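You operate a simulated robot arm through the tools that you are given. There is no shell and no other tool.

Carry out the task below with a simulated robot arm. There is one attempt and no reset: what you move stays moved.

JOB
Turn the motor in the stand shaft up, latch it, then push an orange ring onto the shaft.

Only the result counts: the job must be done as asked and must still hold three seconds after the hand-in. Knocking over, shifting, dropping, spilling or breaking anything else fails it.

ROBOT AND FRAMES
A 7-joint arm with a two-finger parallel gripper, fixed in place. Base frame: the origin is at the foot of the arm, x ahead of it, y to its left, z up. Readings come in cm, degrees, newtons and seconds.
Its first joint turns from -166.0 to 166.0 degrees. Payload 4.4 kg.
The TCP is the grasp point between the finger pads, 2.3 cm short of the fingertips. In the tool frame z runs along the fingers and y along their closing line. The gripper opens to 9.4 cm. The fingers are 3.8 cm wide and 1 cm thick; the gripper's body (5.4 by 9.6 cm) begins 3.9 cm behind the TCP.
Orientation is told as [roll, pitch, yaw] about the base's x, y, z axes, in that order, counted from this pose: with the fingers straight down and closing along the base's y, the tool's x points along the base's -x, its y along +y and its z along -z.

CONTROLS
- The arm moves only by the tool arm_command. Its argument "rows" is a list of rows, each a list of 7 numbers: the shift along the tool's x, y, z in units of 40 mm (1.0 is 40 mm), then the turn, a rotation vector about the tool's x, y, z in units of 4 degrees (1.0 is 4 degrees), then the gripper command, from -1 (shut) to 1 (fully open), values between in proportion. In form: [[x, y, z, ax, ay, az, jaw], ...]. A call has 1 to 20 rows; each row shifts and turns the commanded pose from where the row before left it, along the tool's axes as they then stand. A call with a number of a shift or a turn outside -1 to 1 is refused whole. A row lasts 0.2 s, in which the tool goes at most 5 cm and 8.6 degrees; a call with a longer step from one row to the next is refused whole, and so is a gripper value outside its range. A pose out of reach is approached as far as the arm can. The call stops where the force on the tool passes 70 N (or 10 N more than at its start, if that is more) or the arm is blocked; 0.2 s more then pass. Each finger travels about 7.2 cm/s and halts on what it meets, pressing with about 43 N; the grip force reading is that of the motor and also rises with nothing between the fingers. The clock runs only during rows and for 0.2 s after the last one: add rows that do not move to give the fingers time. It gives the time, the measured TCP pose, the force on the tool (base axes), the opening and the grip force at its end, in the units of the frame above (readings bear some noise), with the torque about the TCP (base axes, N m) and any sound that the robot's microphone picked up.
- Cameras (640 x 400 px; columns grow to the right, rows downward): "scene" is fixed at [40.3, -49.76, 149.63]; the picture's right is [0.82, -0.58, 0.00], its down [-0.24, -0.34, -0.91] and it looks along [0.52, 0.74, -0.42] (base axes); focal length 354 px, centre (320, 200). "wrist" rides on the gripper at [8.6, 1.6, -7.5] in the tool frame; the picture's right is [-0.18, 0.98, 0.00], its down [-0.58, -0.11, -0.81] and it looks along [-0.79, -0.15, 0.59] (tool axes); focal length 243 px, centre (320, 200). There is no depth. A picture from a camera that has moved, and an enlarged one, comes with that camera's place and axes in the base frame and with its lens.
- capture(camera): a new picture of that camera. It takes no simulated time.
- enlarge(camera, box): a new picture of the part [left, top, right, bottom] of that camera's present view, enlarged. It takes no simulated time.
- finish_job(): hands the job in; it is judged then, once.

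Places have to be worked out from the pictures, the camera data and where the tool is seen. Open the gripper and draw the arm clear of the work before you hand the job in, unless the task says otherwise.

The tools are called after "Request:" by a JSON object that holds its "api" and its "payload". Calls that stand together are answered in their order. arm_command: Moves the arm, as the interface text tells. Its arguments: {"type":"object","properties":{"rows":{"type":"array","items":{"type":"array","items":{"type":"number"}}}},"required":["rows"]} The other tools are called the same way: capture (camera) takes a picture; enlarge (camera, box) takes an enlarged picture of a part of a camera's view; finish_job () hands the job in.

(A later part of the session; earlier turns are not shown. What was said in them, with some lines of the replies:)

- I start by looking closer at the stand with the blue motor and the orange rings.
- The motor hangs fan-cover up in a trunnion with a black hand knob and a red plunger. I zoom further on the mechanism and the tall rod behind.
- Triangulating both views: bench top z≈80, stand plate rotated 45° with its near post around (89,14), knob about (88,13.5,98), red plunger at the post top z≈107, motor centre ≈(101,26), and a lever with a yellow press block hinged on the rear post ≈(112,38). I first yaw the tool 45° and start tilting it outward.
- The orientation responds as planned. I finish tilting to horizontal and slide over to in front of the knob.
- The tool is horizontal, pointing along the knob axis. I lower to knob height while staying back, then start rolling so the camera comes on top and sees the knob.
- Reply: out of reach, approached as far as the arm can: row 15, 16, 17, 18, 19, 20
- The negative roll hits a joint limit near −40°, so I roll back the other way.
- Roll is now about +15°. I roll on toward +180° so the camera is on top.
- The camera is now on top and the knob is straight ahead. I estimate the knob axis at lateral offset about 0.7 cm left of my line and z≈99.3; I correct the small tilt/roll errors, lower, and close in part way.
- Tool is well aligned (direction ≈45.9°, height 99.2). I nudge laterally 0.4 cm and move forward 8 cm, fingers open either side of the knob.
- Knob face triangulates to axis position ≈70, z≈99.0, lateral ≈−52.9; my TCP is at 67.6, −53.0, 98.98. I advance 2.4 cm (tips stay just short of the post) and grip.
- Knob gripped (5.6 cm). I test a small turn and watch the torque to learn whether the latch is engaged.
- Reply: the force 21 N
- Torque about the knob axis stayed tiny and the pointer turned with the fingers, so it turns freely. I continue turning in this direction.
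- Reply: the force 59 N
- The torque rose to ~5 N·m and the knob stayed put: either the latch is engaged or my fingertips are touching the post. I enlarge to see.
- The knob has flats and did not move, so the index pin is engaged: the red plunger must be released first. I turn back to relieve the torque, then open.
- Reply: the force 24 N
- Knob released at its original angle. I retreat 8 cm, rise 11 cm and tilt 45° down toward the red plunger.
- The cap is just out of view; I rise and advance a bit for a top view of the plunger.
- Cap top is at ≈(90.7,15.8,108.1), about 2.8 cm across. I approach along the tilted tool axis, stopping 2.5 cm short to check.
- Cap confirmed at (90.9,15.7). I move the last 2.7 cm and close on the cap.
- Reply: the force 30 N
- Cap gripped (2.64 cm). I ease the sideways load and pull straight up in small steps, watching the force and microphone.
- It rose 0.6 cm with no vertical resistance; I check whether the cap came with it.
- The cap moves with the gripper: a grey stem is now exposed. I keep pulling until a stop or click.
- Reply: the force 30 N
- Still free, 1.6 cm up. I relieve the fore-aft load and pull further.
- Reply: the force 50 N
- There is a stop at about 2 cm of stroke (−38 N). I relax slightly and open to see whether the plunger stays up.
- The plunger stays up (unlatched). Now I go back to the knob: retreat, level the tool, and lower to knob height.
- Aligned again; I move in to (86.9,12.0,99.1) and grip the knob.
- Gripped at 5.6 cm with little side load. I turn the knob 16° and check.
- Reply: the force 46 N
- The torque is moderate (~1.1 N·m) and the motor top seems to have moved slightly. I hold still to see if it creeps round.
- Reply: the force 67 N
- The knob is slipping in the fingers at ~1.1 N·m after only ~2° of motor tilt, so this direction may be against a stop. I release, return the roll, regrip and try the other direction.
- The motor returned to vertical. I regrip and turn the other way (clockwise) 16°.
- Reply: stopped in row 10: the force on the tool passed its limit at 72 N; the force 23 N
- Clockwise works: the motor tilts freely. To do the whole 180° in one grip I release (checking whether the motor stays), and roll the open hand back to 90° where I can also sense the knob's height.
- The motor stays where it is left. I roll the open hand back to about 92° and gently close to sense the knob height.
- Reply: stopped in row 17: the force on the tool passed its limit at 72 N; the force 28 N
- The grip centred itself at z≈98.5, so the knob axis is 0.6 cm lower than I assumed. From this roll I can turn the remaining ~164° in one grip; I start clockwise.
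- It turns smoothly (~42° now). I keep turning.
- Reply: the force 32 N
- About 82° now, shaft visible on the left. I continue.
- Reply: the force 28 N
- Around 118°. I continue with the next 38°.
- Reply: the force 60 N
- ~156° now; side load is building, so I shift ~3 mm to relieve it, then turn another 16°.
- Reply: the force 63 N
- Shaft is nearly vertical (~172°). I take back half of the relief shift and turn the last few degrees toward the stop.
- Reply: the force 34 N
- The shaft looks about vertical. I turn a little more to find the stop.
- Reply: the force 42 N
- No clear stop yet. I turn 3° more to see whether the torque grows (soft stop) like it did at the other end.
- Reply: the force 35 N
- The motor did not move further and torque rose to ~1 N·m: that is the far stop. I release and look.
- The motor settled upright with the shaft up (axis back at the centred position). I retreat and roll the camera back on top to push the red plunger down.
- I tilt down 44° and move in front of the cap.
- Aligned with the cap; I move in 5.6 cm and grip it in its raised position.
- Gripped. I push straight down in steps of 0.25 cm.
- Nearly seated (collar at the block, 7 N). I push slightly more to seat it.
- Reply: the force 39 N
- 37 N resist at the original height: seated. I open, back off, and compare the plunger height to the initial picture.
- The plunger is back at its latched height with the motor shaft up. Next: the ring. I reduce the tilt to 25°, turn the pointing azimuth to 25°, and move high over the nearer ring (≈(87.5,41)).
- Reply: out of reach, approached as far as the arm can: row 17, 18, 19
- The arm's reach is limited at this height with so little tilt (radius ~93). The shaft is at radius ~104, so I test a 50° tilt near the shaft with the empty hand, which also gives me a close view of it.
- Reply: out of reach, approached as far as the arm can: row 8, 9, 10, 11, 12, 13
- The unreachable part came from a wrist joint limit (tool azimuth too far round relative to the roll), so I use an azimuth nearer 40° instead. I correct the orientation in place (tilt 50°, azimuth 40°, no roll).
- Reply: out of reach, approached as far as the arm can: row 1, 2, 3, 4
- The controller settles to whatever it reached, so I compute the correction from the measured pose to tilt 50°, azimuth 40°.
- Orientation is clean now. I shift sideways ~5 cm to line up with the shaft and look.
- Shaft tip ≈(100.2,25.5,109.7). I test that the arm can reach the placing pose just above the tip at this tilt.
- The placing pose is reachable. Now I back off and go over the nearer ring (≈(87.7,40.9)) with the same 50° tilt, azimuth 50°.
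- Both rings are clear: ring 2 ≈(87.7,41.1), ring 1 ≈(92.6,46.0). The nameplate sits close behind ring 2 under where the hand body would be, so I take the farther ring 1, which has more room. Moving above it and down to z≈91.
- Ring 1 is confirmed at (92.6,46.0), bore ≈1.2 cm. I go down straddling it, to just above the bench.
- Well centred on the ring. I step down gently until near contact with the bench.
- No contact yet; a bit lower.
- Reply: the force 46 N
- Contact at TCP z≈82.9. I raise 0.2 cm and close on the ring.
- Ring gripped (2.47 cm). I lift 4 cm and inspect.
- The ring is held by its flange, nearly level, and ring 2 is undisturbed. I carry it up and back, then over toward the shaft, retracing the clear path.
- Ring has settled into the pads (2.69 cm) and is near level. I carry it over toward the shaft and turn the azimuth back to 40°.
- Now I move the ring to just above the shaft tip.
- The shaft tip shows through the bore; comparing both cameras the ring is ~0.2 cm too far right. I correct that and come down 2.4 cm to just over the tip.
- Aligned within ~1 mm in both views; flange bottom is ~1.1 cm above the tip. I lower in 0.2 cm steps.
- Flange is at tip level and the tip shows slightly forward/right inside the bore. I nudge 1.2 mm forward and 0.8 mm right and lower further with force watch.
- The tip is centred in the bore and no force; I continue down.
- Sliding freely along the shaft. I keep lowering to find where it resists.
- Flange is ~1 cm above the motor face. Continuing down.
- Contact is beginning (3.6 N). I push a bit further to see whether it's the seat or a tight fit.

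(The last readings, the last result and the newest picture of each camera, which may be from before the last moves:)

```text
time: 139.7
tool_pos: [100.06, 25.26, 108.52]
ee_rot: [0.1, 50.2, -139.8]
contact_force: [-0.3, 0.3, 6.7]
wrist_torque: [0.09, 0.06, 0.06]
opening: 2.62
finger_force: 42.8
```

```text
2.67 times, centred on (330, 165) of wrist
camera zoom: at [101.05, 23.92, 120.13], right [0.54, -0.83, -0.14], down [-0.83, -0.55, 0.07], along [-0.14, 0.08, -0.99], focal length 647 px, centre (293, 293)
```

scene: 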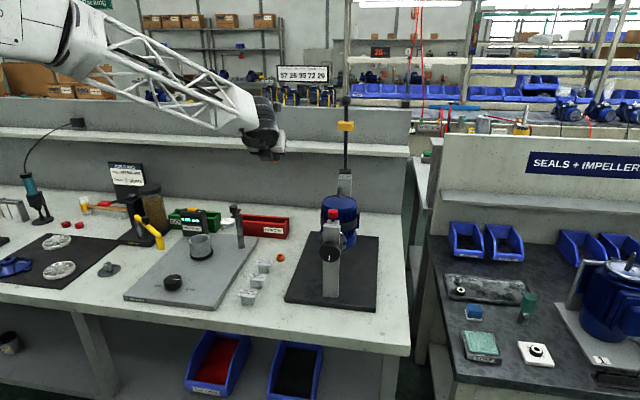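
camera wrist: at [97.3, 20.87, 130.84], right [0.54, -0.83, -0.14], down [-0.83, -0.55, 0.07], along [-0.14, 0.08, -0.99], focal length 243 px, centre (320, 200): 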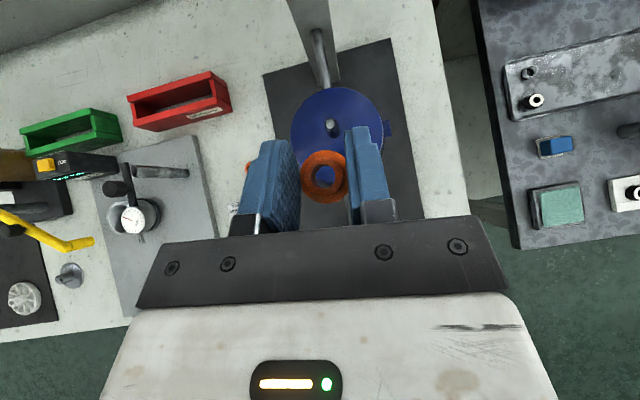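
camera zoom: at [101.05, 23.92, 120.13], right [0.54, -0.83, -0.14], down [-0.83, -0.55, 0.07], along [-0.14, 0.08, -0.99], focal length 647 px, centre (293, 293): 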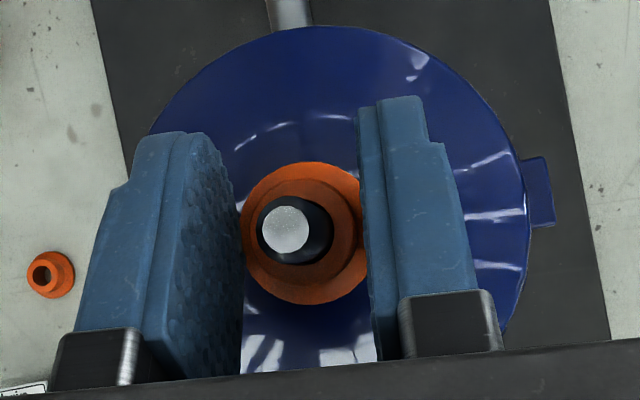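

Still moving with 6.7 N. I push a little more.

Request:
{"api": "arm_command", "payload": {"rows": [[-0.0288, 0, 0.024, 0, 0, 0, -1], [-0.0288, 0, 0.024, 0, 0, 0, -1], [0, 0, 0, 0, 0, 0, -1]]}}

Request:
{"api": "enlarge", "payload": {"camera": "scene", "box": [320, 165, 360, 205]}}

Request:
{"api": "enlarge", "payload": {"camera": "wrist", "box": [230, 90, 430, 240]}}

```text
time: 140.4
tool_pos: [100.15, 25.21, 108.64]
ee_rot: [0.3, 50.3, -139.8]
contact_force: [-2.6, -7.4, 35.9]
wrist_torque: [-0.08, -0.05, -0.04]
opening: 2.65
finger_force: 42.5
```

```text
10.00 times, centred on (340, 185) of scene
camera zoom: at [40.3, -49.76, 149.63], right [0.82, -0.58, 0.0], down [-0.24, -0.34, -0.91], along [0.52, 0.74, -0.42], focal length 3542 px, centre (120, 350)
```

zoom: 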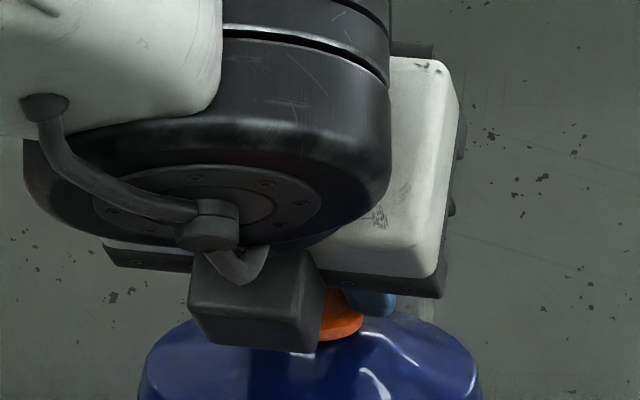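

```text
2.67 times, centred on (330, 165) of wrist
camera zoom: at [100.99, 23.92, 120.13], right [0.54, -0.83, -0.14], down [-0.83, -0.55, 0.07], along [-0.13, 0.08, -0.99], focal length 647 px, centre (293, 293)
```

zoom: 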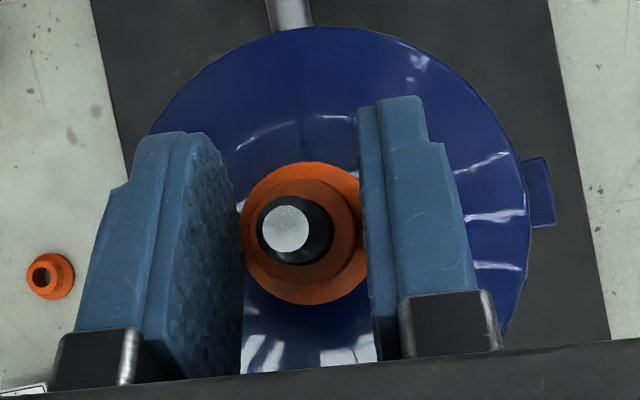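

Firm resistance at 36 N. I relax, open and back away to inspect how far the ring sits.

Request:
{"api": "arm_command", "payload": {"rows": [[0.04, 0, -0.033, 0, 0, 0, -1], [0, 0, 0, 0, 0, 0, 0.1], [0, 0, 0, 0, 0, 0, 0.1], [0, 0, 0, 0, 0, 0, 0.1], [0.192, 0, -0.16, 0, 0, 0, 0.1], [0.192, 0, -0.16, 0, 0, 0, 0.1], [0.192, 0, -0.16, 0, 0, 0, 0.1], [0.192, 0, -0.16, 0, 0, 0, 0.1], [0, 0, -0.6, 0, 0, 0, 0.1], [0, 0, -0.6, 0, 0, 0, 0.1], [0, 0, -0.6, 0, 0, 0, 0.1], [0, 0, 0, 0, 0, 0, 0.1]]}}

Request:
{"api": "enlarge", "payload": {"camera": "scene", "box": [310, 160, 370, 220]}}

Request:
{"api": "capture", "payload": {"camera": "wrist"}}

```text
time: 143.1
tool_pos: [96.06, 21.71, 117.23]
ee_rot: [0.1, 50.1, -139.9]
contact_force: [-0.3, -0.6, 0.3]
wrist_torque: [0.0, 0.01, -0.02]
opening: 5.17
finger_force: 0.1
```

```text
6.67 times, centred on (340, 190) of scene
camera zoom: at [40.3, -49.76, 149.63], right [0.82, -0.58, 0.0], down [-0.24, -0.34, -0.91], along [0.52, 0.74, -0.42], focal length 2361 px, centre (187, 267)
```

zoom: 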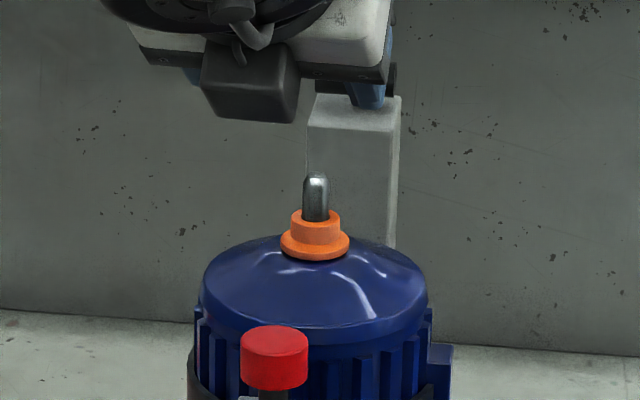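

```text
taken
camera wrist: at [96.89, 20.4, 128.65], right [0.54, -0.83, -0.14], down [-0.83, -0.55, 0.07], along [-0.14, 0.08, -0.99], focal length 243 px, centre (320, 200)
```

wrist: 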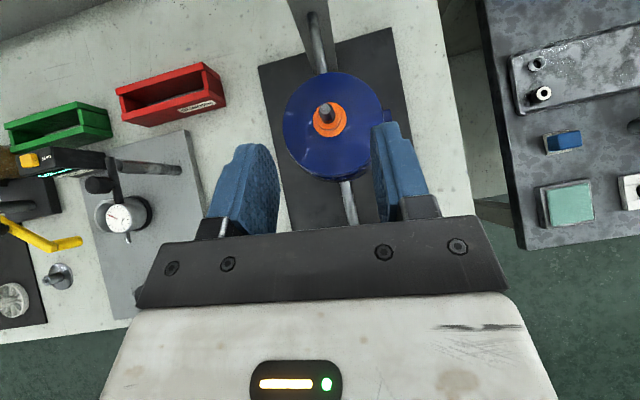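

The ring sits on the shaft with its flange at the motor face. I zoom in to check for any remaining gap.

Request:
{"api": "enlarge", "payload": {"camera": "scene", "box": [328, 180, 348, 205]}}

Request:
{"api": "enlarge", "payload": {"camera": "wrist", "box": [290, 80, 370, 150]}}

Request:
{"api": "capture", "payload": {"camera": "scene"}}

```text
16.00 times, centred on (338, 192) of scene
camera zoom: at [40.3, -49.76, 149.63], right [0.82, -0.58, 0.0], down [-0.24, -0.34, -0.91], along [0.52, 0.74, -0.42], focal length 5667 px, centre (32, 320)
```

zoom: 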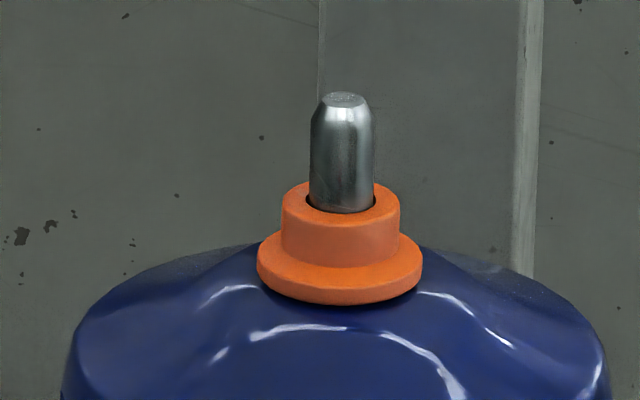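

```text
5.71 times, centred on (330, 115) of wrist
camera zoom: at [96.89, 20.4, 128.65], right [0.54, -0.83, -0.14], down [-0.83, -0.55, 0.07], along [-0.14, 0.08, -0.99], focal length 1386 px, centre (263, 686)
```

zoom: 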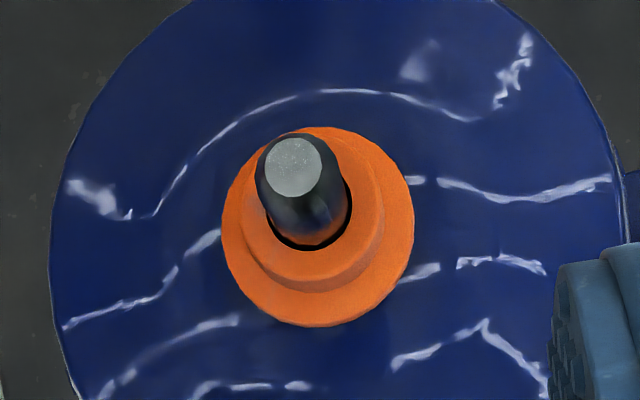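

```text
taken
```

scene: 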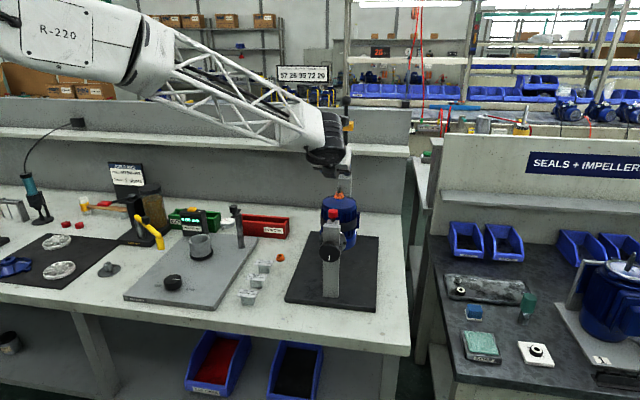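

The ring looks level and seated at the shaft root. To be sure it is pushed fully home, I'll straddle the shaft with nearly closed fingers and press on the ring's hub; first I position above.

Request:
{"api": "arm_command", "payload": {"rows": [[0.04, -0.007, 0.533, 0, 0, 0, -0.62], [0.04, -0.007, 0.533, 0, 0, 0, -0.62], [0.04, -0.007, 0.533, 0, 0, 0, -0.62], [0, 0, 0, 0, 0, 0, -0.62], [0, 0, 0, 0, 0, 0, -0.62]]}}

Request:
{"api": "enlarge", "payload": {"camera": "wrist", "box": [230, 90, 430, 240]}}

Request:
{"api": "enlarge", "payload": {"camera": "scene", "box": [320, 165, 360, 205]}}

```text
time: 144.2
tool_pos: [100.03, 25.09, 113.33]
ee_rot: [0.1, 50.1, -140.0]
contact_force: [0.8, -0.1, 0.2]
wrist_torque: [-0.01, 0.02, 0.02]
opening: 1.77
finger_force: 0.1
```

```text
2.67 times, centred on (330, 165) of wrist
camera zoom: at [100.82, 23.91, 124.9], right [0.54, -0.83, -0.14], down [-0.83, -0.55, 0.07], along [-0.14, 0.08, -0.99], focal length 647 px, centre (293, 293)
```

zoom: 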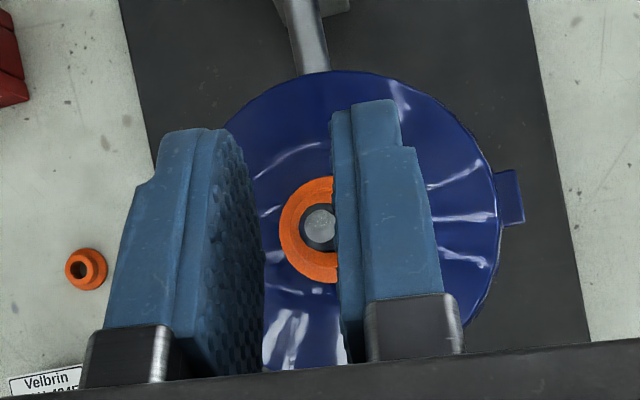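

```text
10.00 times, centred on (340, 185) of scene
camera zoom: at [40.3, -49.76, 149.63], right [0.82, -0.58, 0.0], down [-0.24, -0.34, -0.91], along [0.52, 0.74, -0.42], focal length 3542 px, centre (120, 350)
```

zoom: 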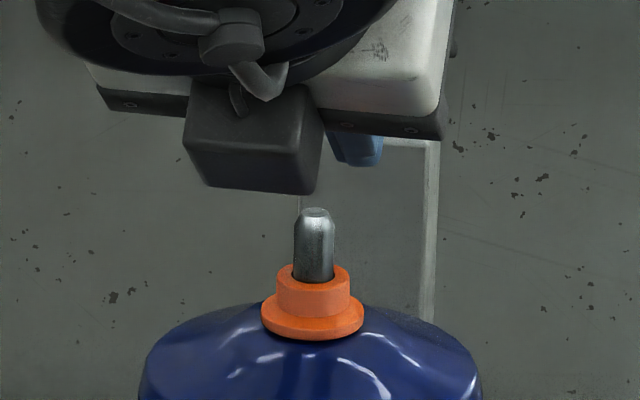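

Aligned. I descend with the fingers straddling the shaft.

Request:
{"api": "arm_command", "payload": {"rows": [[-0.0576, 0, 0.048, 0, 0, 0, -0.62], [-0.0576, 0, 0.048, 0, 0, 0, -0.62], [-0.0576, 0, 0.048, 0, 0, 0, -0.62], [-0.0576, 0, 0.048, 0, 0, 0, -0.62], [-0.0576, 0, 0.048, 0, 0, 0, -0.62], [-0.0576, 0, 0.048, 0, 0, 0, -0.62], [-0.0576, 0, 0.048, 0, 0, 0, -0.62], [0, 0, 0, 0, 0, 0, -0.62]]}}

Request:
{"api": "arm_command", "payload": {"rows": [[-0.0384, 0, 0.032, 0, 0, 0, -0.62], [-0.0384, 0, 0.032, 0, 0, 0, -0.62], [-0.0384, 0, 0.032, 0, 0, 0, -0.62], [0, 0, 0, 0, 0, 0, -0.62]]}}

Request:
{"api": "enlarge", "payload": {"camera": "wrist", "box": [230, 90, 430, 240]}}

Request:
{"api": "enlarge", "payload": {"camera": "scene", "box": [320, 165, 360, 205]}}

```text
time: 146.1
tool_pos: [99.89, 25.13, 111.24]
ee_rot: [0.0, 50.1, -139.9]
contact_force: [-0.8, 0.5, 0.1]
wrist_torque: [0.04, 0.01, -0.01]
opening: 1.78
finger_force: 0.0
```

```text
time: 147.1
tool_pos: [99.83, 25.02, 110.79]
ee_rot: [0.1, 50.1, -139.9]
contact_force: [0.1, 0.6, 0.4]
wrist_torque: [-0.02, -0.01, -0.03]
opening: 1.79
finger_force: 0.1
```

```text
2.67 times, centred on (330, 165) of wrist
camera zoom: at [100.72, 23.77, 122.21], right [0.54, -0.83, -0.14], down [-0.83, -0.55, 0.07], along [-0.14, 0.08, -0.99], focal length 647 px, centre (293, 293)
```

zoom: 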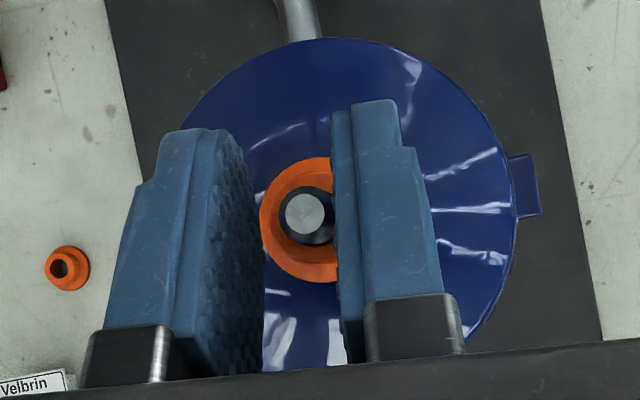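

```text
10.00 times, centred on (340, 185) of scene
camera zoom: at [40.3, -49.76, 149.63], right [0.82, -0.58, 0.0], down [-0.24, -0.34, -0.91], along [0.52, 0.74, -0.42], focal length 3542 px, centre (120, 350)
```

zoom: 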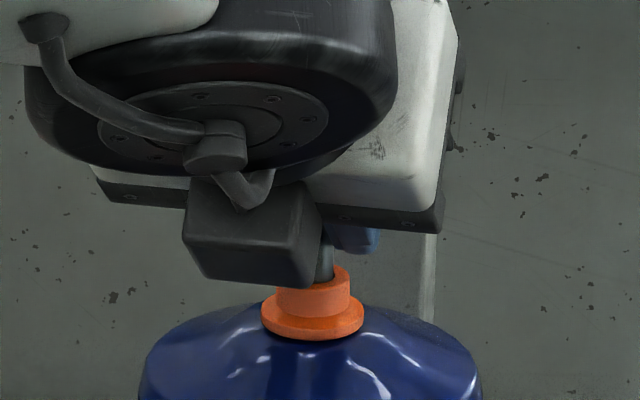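

Shaft is between the fingers without touching. I lower to contact and press.

Request:
{"api": "arm_command", "payload": {"rows": [[-0.0384, 0, 0.032, 0, 0, 0, -0.62], [-0.0384, 0, 0.032, 0, 0, 0, -0.62], [0, 0, 0, 0, 0, 0, -0.62]]}}

Request:
{"api": "arm_command", "payload": {"rows": [[-0.0384, 0, 0.032, 0, 0, 0, -0.62], [-0.0384, 0, 0.032, 0, 0, 0, -0.62], [0, 0, 0, 0, 0, 0, -0.62]]}}

Request:
{"api": "enlarge", "payload": {"camera": "scene", "box": [320, 165, 360, 205]}}

```text
time: 147.8
tool_pos: [99.92, 25.26, 110.41]
ee_rot: [0.1, 50.1, -139.8]
contact_force: [-0.2, -0.2, -0.4]
wrist_torque: [-0.03, 0.0, -0.02]
opening: 1.79
finger_force: 0.0
```

```text
time: 148.7
tool_pos: [99.85, 25.12, 110.07]
ee_rot: [0.2, 50.2, -139.7]
contact_force: [-1.1, 1.8, 13.3]
wrist_torque: [0.09, -0.04, 0.01]
opening: 1.78
finger_force: 0.1
```

```text
10.00 times, centred on (340, 185) of scene
camera zoom: at [40.3, -49.76, 149.63], right [0.82, -0.58, 0.0], down [-0.24, -0.34, -0.91], along [0.52, 0.74, -0.42], focal length 3542 px, centre (120, 350)
```

zoom: 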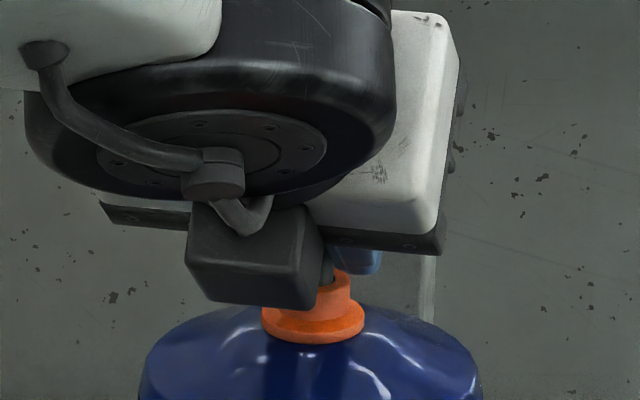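

Contact at 13 N and the ring moved down slightly (~1 mm), so there was still travel. I keep pressing.

Request:
{"api": "arm_command", "payload": {"rows": [[-0.0384, 0, 0.032, 0, 0, 0, -0.62], [-0.0384, 0, 0.032, 0, 0, 0, -0.62], [0, 0, 0, 0, 0, 0, -0.62]]}}

Request:
{"api": "enlarge", "payload": {"camera": "scene", "box": [320, 165, 360, 205]}}

```text
time: 149.4
tool_pos: [99.93, 25.12, 109.82]
ee_rot: [0.3, 50.3, -139.7]
contact_force: [-3.1, 2.1, 42.8]
wrist_torque: [-0.09, -0.43, 0.03]
opening: 1.96
finger_force: 1.9
```

```text
10.00 times, centred on (340, 185) of scene
camera zoom: at [40.3, -49.76, 149.63], right [0.82, -0.58, 0.0], down [-0.24, -0.34, -0.91], along [0.52, 0.74, -0.42], focal length 3542 px, centre (120, 350)
```

zoom: 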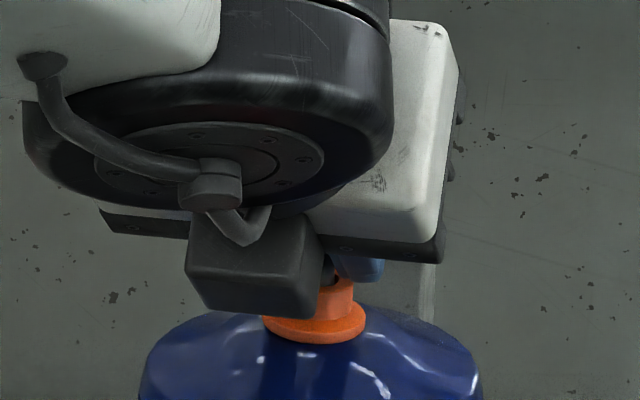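

43 N now. I back off to inspect the ring.

Request:
{"api": "arm_command", "payload": {"rows": [[0.12, 0, -0.1, 0, 0, 0, -0.62], [0.15, 0, -0.125, 0, 0, 0, -0.62], [0.192, 0, -0.16, 0, 0, 0, -0.62], [0.192, 0, -0.16, 0, 0, 0, -0.62], [0.192, 0, -0.16, 0, 0, 0, -0.62], [0, 0, -0.5, 0, 0, 0, -0.62], [0, 0, -0.5, 0, 0, 0, -0.62], [0, 0, 0, 0, 0, 0, -0.62]]}}

Request:
{"api": "enlarge", "payload": {"camera": "scene", "box": [328, 180, 348, 205]}}

Request:
{"api": "enlarge", "payload": {"camera": "wrist", "box": [290, 80, 370, 150]}}

```text
time: 151.2
tool_pos: [97.63, 23.1, 116.41]
ee_rot: [0.2, 50.1, -140.0]
contact_force: [0.1, 0.2, 0.3]
wrist_torque: [0.03, 0.02, -0.01]
opening: 1.77
finger_force: 0.0
```

```text
16.00 times, centred on (338, 192) of scene
camera zoom: at [40.3, -49.76, 149.63], right [0.82, -0.58, 0.0], down [-0.24, -0.34, -0.91], along [0.52, 0.74, -0.42], focal length 5667 px, centre (32, 320)
```

zoom: 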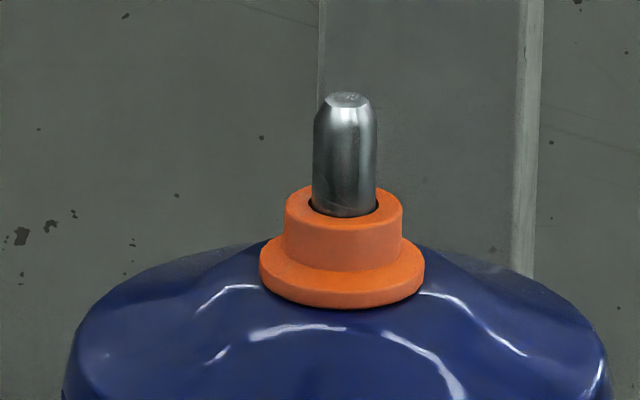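

```text
5.71 times, centred on (330, 115) of wrist
camera zoom: at [98.57, 21.74, 127.98], right [0.54, -0.83, -0.14], down [-0.83, -0.55, 0.07], along [-0.14, 0.08, -0.99], focal length 1386 px, centre (263, 686)
```

zoom: 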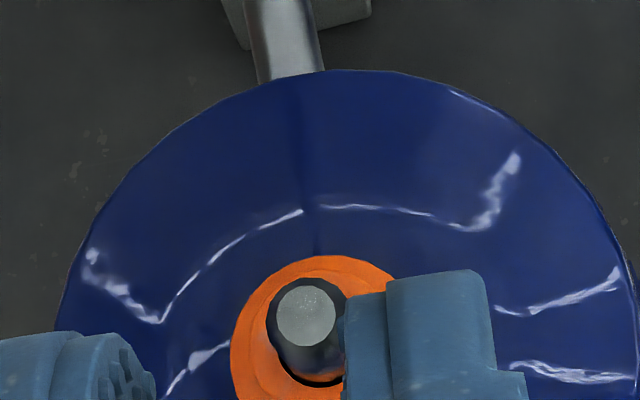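

The ring went down ~0.8 mm and stayed level. I press once more, harder (up to ~65 N), to check whether it is fully home.

Request:
{"api": "arm_command", "payload": {"rows": [[0, 0, 0.5, 0, 0, 0, -0.62], [0, 0, 0.5, 0, 0, 0, -0.62], [-0.192, 0, 0.16, 0, 0, 0, -0.62], [-0.192, 0, 0.16, 0, 0, 0, -0.62], [-0.192, 0, 0.16, 0, 0, 0, -0.62], [-0.13, 0, 0.108, 0, 0, 0, -0.62], [0, 0, 0, 0, 0, 0, -0.62]]}}

Request:
{"api": "enlarge", "payload": {"camera": "wrist", "box": [230, 90, 430, 240]}}

Request:
{"api": "enlarge", "payload": {"camera": "scene", "box": [328, 180, 348, 205]}}

```text
time: 152.8
tool_pos: [100.02, 25.05, 110.16]
ee_rot: [0.1, 50.1, -139.7]
contact_force: [0.0, -0.2, -0.1]
wrist_torque: [-0.01, -0.01, 0.01]
opening: 1.81
finger_force: 0.1
```

```text
2.67 times, centred on (330, 165) of wrist
camera zoom: at [100.83, 23.73, 121.67], right [0.54, -0.83, -0.14], down [-0.83, -0.55, 0.07], along [-0.14, 0.08, -0.99], focal length 647 px, centre (293, 293)
```

zoom: 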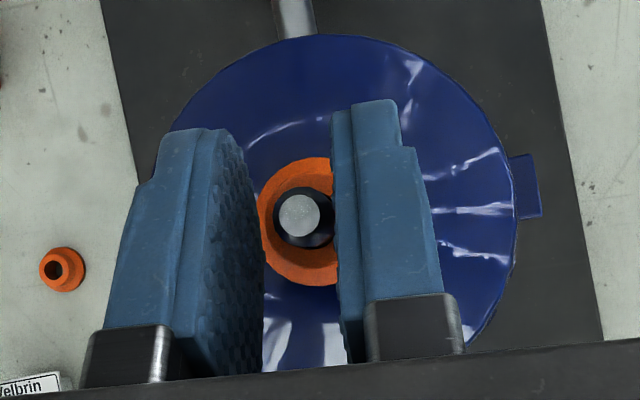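

```text
16.00 times, centred on (338, 192) of scene
camera zoom: at [40.3, -49.76, 149.63], right [0.82, -0.58, 0.0], down [-0.24, -0.34, -0.91], along [0.52, 0.74, -0.42], focal length 5667 px, centre (32, 320)
```

zoom: 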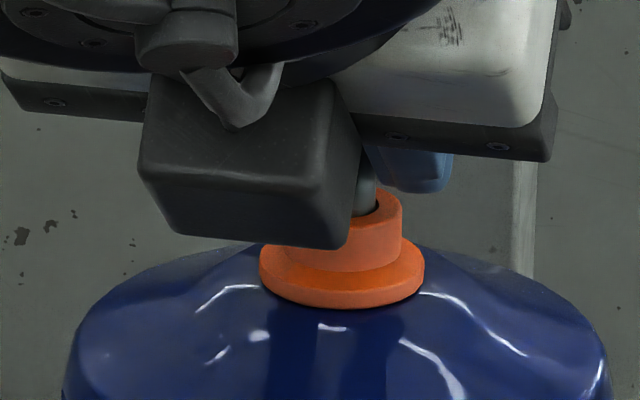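

No contact yet at 110.16. Pressing in steps.

Request:
{"api": "arm_command", "payload": {"rows": [[-0.0384, 0, 0.032, 0, 0, 0, -0.62], [-0.0384, 0, 0.032, 0, 0, 0, -0.62], [0, 0, 0, 0, 0, 0, -0.62]]}}

Request:
{"api": "arm_command", "payload": {"rows": [[-0.0384, 0, 0.032, 0, 0, 0, -0.62], [0, 0, 0, 0, 0, 0, -0.62]]}}

Request:
{"api": "arm_command", "payload": {"rows": [[-0.0288, 0, 0.024, 0, 0, 0, -0.62], [0, 0, 0, 0, 0, 0, -0.62]]}}

Request:
{"api": "enlarge", "payload": {"camera": "scene", "box": [328, 180, 348, 205]}}

```text
time: 153.7
tool_pos: [100.0, 25.15, 109.94]
ee_rot: [0.2, 50.2, -139.8]
contact_force: [-3.4, -1.2, 23.4]
wrist_torque: [0.05, -0.04, -0.02]
opening: 1.79
finger_force: 0.3
```

```text
time: 154.2
tool_pos: [100.01, 25.11, 109.76]
ee_rot: [0.3, 50.3, -139.8]
contact_force: [-3.3, -1.8, 40.7]
wrist_torque: [-0.19, -0.4, 0.0]
opening: 2.0
finger_force: 2.7
```

```text
time: 154.8
tool_pos: [99.98, 25.03, 109.12]
ee_rot: [0.1, 49.9, -140.0]
contact_force: [9.0, -3.8, 14.9]
wrist_torque: [-0.15, -0.36, -0.02]
opening: 2.06
finger_force: 42.8
```

```text
16.00 times, centred on (338, 192) of scene
camera zoom: at [40.3, -49.76, 149.63], right [0.82, -0.58, 0.0], down [-0.24, -0.34, -0.91], along [0.52, 0.74, -0.42], focal length 5667 px, centre (32, 320)
```

zoom: 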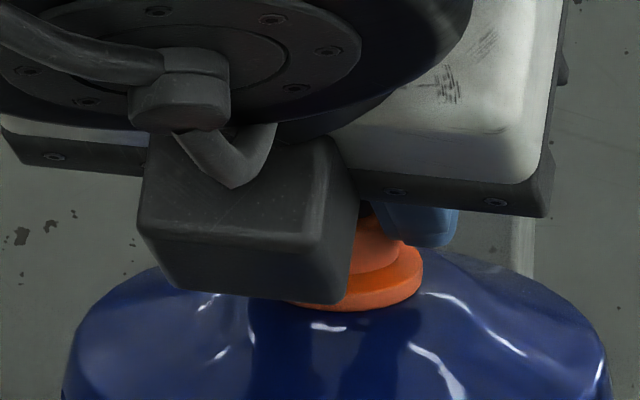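

The fingertips slid outward over the hub (2.06 cm). I open, rise, and retry with a narrower gap (~1.35 cm) so the tips bear well on the hub face.

Request:
{"api": "arm_command", "payload": {"rows": [[0, 0, 0, 0, 0, 0, -0.2], [0, 0, 0, 0, 0, 0, -0.2], [0, 0, 0, 0, 0, 0, -0.2], [0.192, 0, -0.16, 0, 0, 0, -0.2], [0.192, 0, -0.16, 0, 0, 0, -0.2], [0.192, 0, -0.16, 0, 0, 0, -0.2], [0.192, 0, -0.16, 0, 0, 0, -0.2], [0.192, 0, -0.16, 0, 0, 0, -0.71], [0, 0, 0, 0, 0, 0, -0.71], [0, 0, 0, 0, 0, 0, -0.71]]}}

Request:
{"api": "enlarge", "payload": {"camera": "wrist", "box": [230, 90, 430, 240]}}

Request:
{"api": "enlarge", "payload": {"camera": "scene", "box": [328, 180, 348, 205]}}

```text
time: 157.1
tool_pos: [99.83, 25.18, 114.41]
ee_rot: [0.1, 50.1, -139.8]
contact_force: [-0.2, 0.1, 0.7]
wrist_torque: [-0.03, 0.01, 0.04]
opening: 1.35
finger_force: 0.0
```

```text
2.67 times, centred on (330, 165) of wrist
camera zoom: at [100.72, 23.83, 126.0], right [0.54, -0.83, -0.14], down [-0.83, -0.55, 0.07], along [-0.14, 0.08, -0.99], focal length 647 px, centre (293, 293)
```

zoom: 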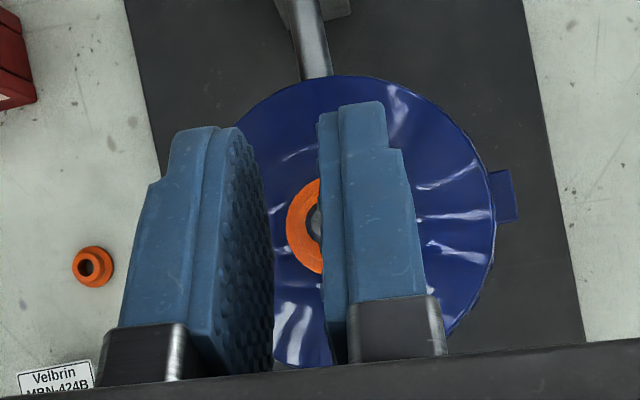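

```text
16.00 times, centred on (338, 192) of scene
camera zoom: at [40.3, -49.76, 149.63], right [0.82, -0.58, 0.0], down [-0.24, -0.34, -0.91], along [0.52, 0.74, -0.42], focal length 5667 px, centre (32, 320)
```

zoom: 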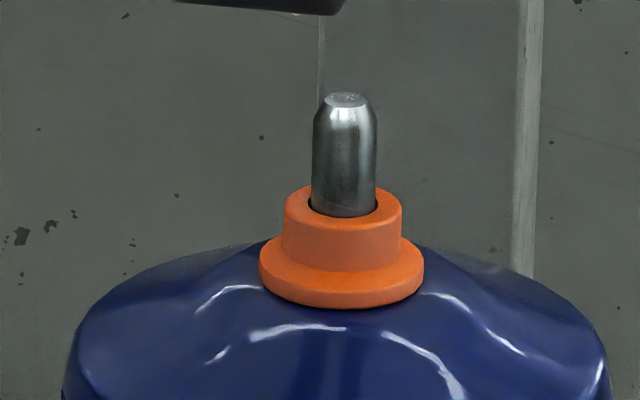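

The ring is unchanged after the 40 N press, and tip-to-flange distance now equals the bare shaft length (~3.5 cm), so it is fully seated (the earlier 0.8 mm was my own lift before release). I open and withdraw clear.

Request:
{"api": "arm_command", "payload": {"rows": [[0.3, 0, -0.3, 0, 0, 0, 0.2], [0, 0, -0.8, 0, 0, 0, 0.5], [0, 0, -0.8, 0, 0, 0, 0.5], [0, 0, -0.8, 0, 0, 0, 0.5], [0, 0, -0.8, 0, 0, 0, 0.5], [0, 0, -0.8, 0, 0, 0, 0.5], [0, 0, -0.8, 0, 0, 0, 0.5], [0, 0, -0.8, 0, 0, 0, 0.5], [0, 0, 0, 0, 0, 0, 0.5]]}}

Request:
{"api": "capture", "payload": {"camera": "scene"}}

Request:
{"api": "enlarge", "payload": {"camera": "scene", "box": [290, 170, 390, 260]}}

Request:
{"api": "enlarge", "payload": {"camera": "scene", "box": [120, 180, 300, 310]}}

```text
time: 159.1
tool_pos: [86.58, 13.99, 130.49]
ee_rot: [0.0, 50.2, -139.9]
contact_force: [0.4, 0.6, 0.2]
wrist_torque: [-0.02, -0.02, 0.02]
opening: 7.06
finger_force: 0.1
```

```text
taken
```

scene: 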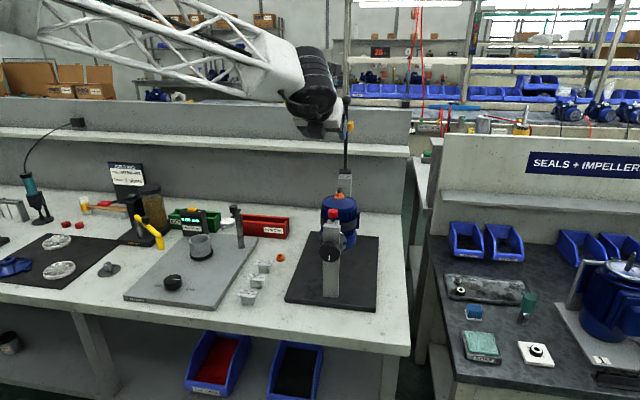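

```text
4.44 times, centred on (340, 215) of scene
camera zoom: at [40.3, -49.76, 149.63], right [0.82, -0.58, 0.0], down [-0.24, -0.34, -0.91], along [0.52, 0.74, -0.42], focal length 1574 px, centre (231, 133)
```

zoom: 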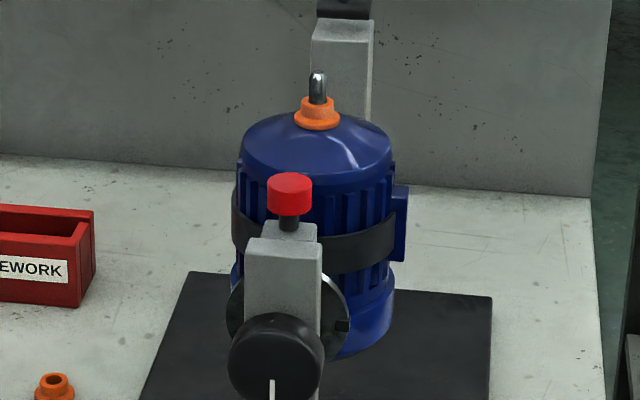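

```text
3.08 times, centred on (210, 245) of scene
camera zoom: at [40.3, -49.76, 149.63], right [0.82, -0.58, 0.0], down [-0.24, -0.34, -0.91], along [0.52, 0.74, -0.42], focal length 1090 px, centre (658, 62)
```

zoom: 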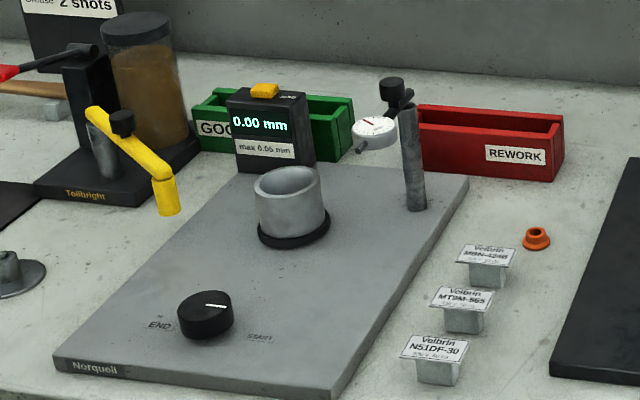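

The motor is shaft-up, the plunger is at its latched height, the ring is seated, and nothing else has moved. The gripper is open and clear, so I hand in.

Request:
{"api": "finish_job", "payload": {}}

```text
The job is handed in.
```

The motor in the stand is now shaft up and latched, with an orange ring pushed down to the motor face. I have handed the job in.

- **Turning and latching:** I pulled the red plunger up and turned the black knob 180° clockwise to its far stop. I then pushed the plunger back down. It sits at the same height as when it was latched at the start. I did not try to turn the knob again to check it.
- **Ring:** I used the ring nearest the red REWORK tray and slid it onto the shaft. A further press of about 40 N did not move it. The shaft left showing, measured from tip to flange, matches the bare shaft length of about 3.5 cm, so I judge it fully seated. I did not use the press lever on the rear post.
- **Surroundings:** In the last pictures the other ring, the nameplates and the other fixtures look undisturbed. The gripper was open and clear of the work at hand-in.
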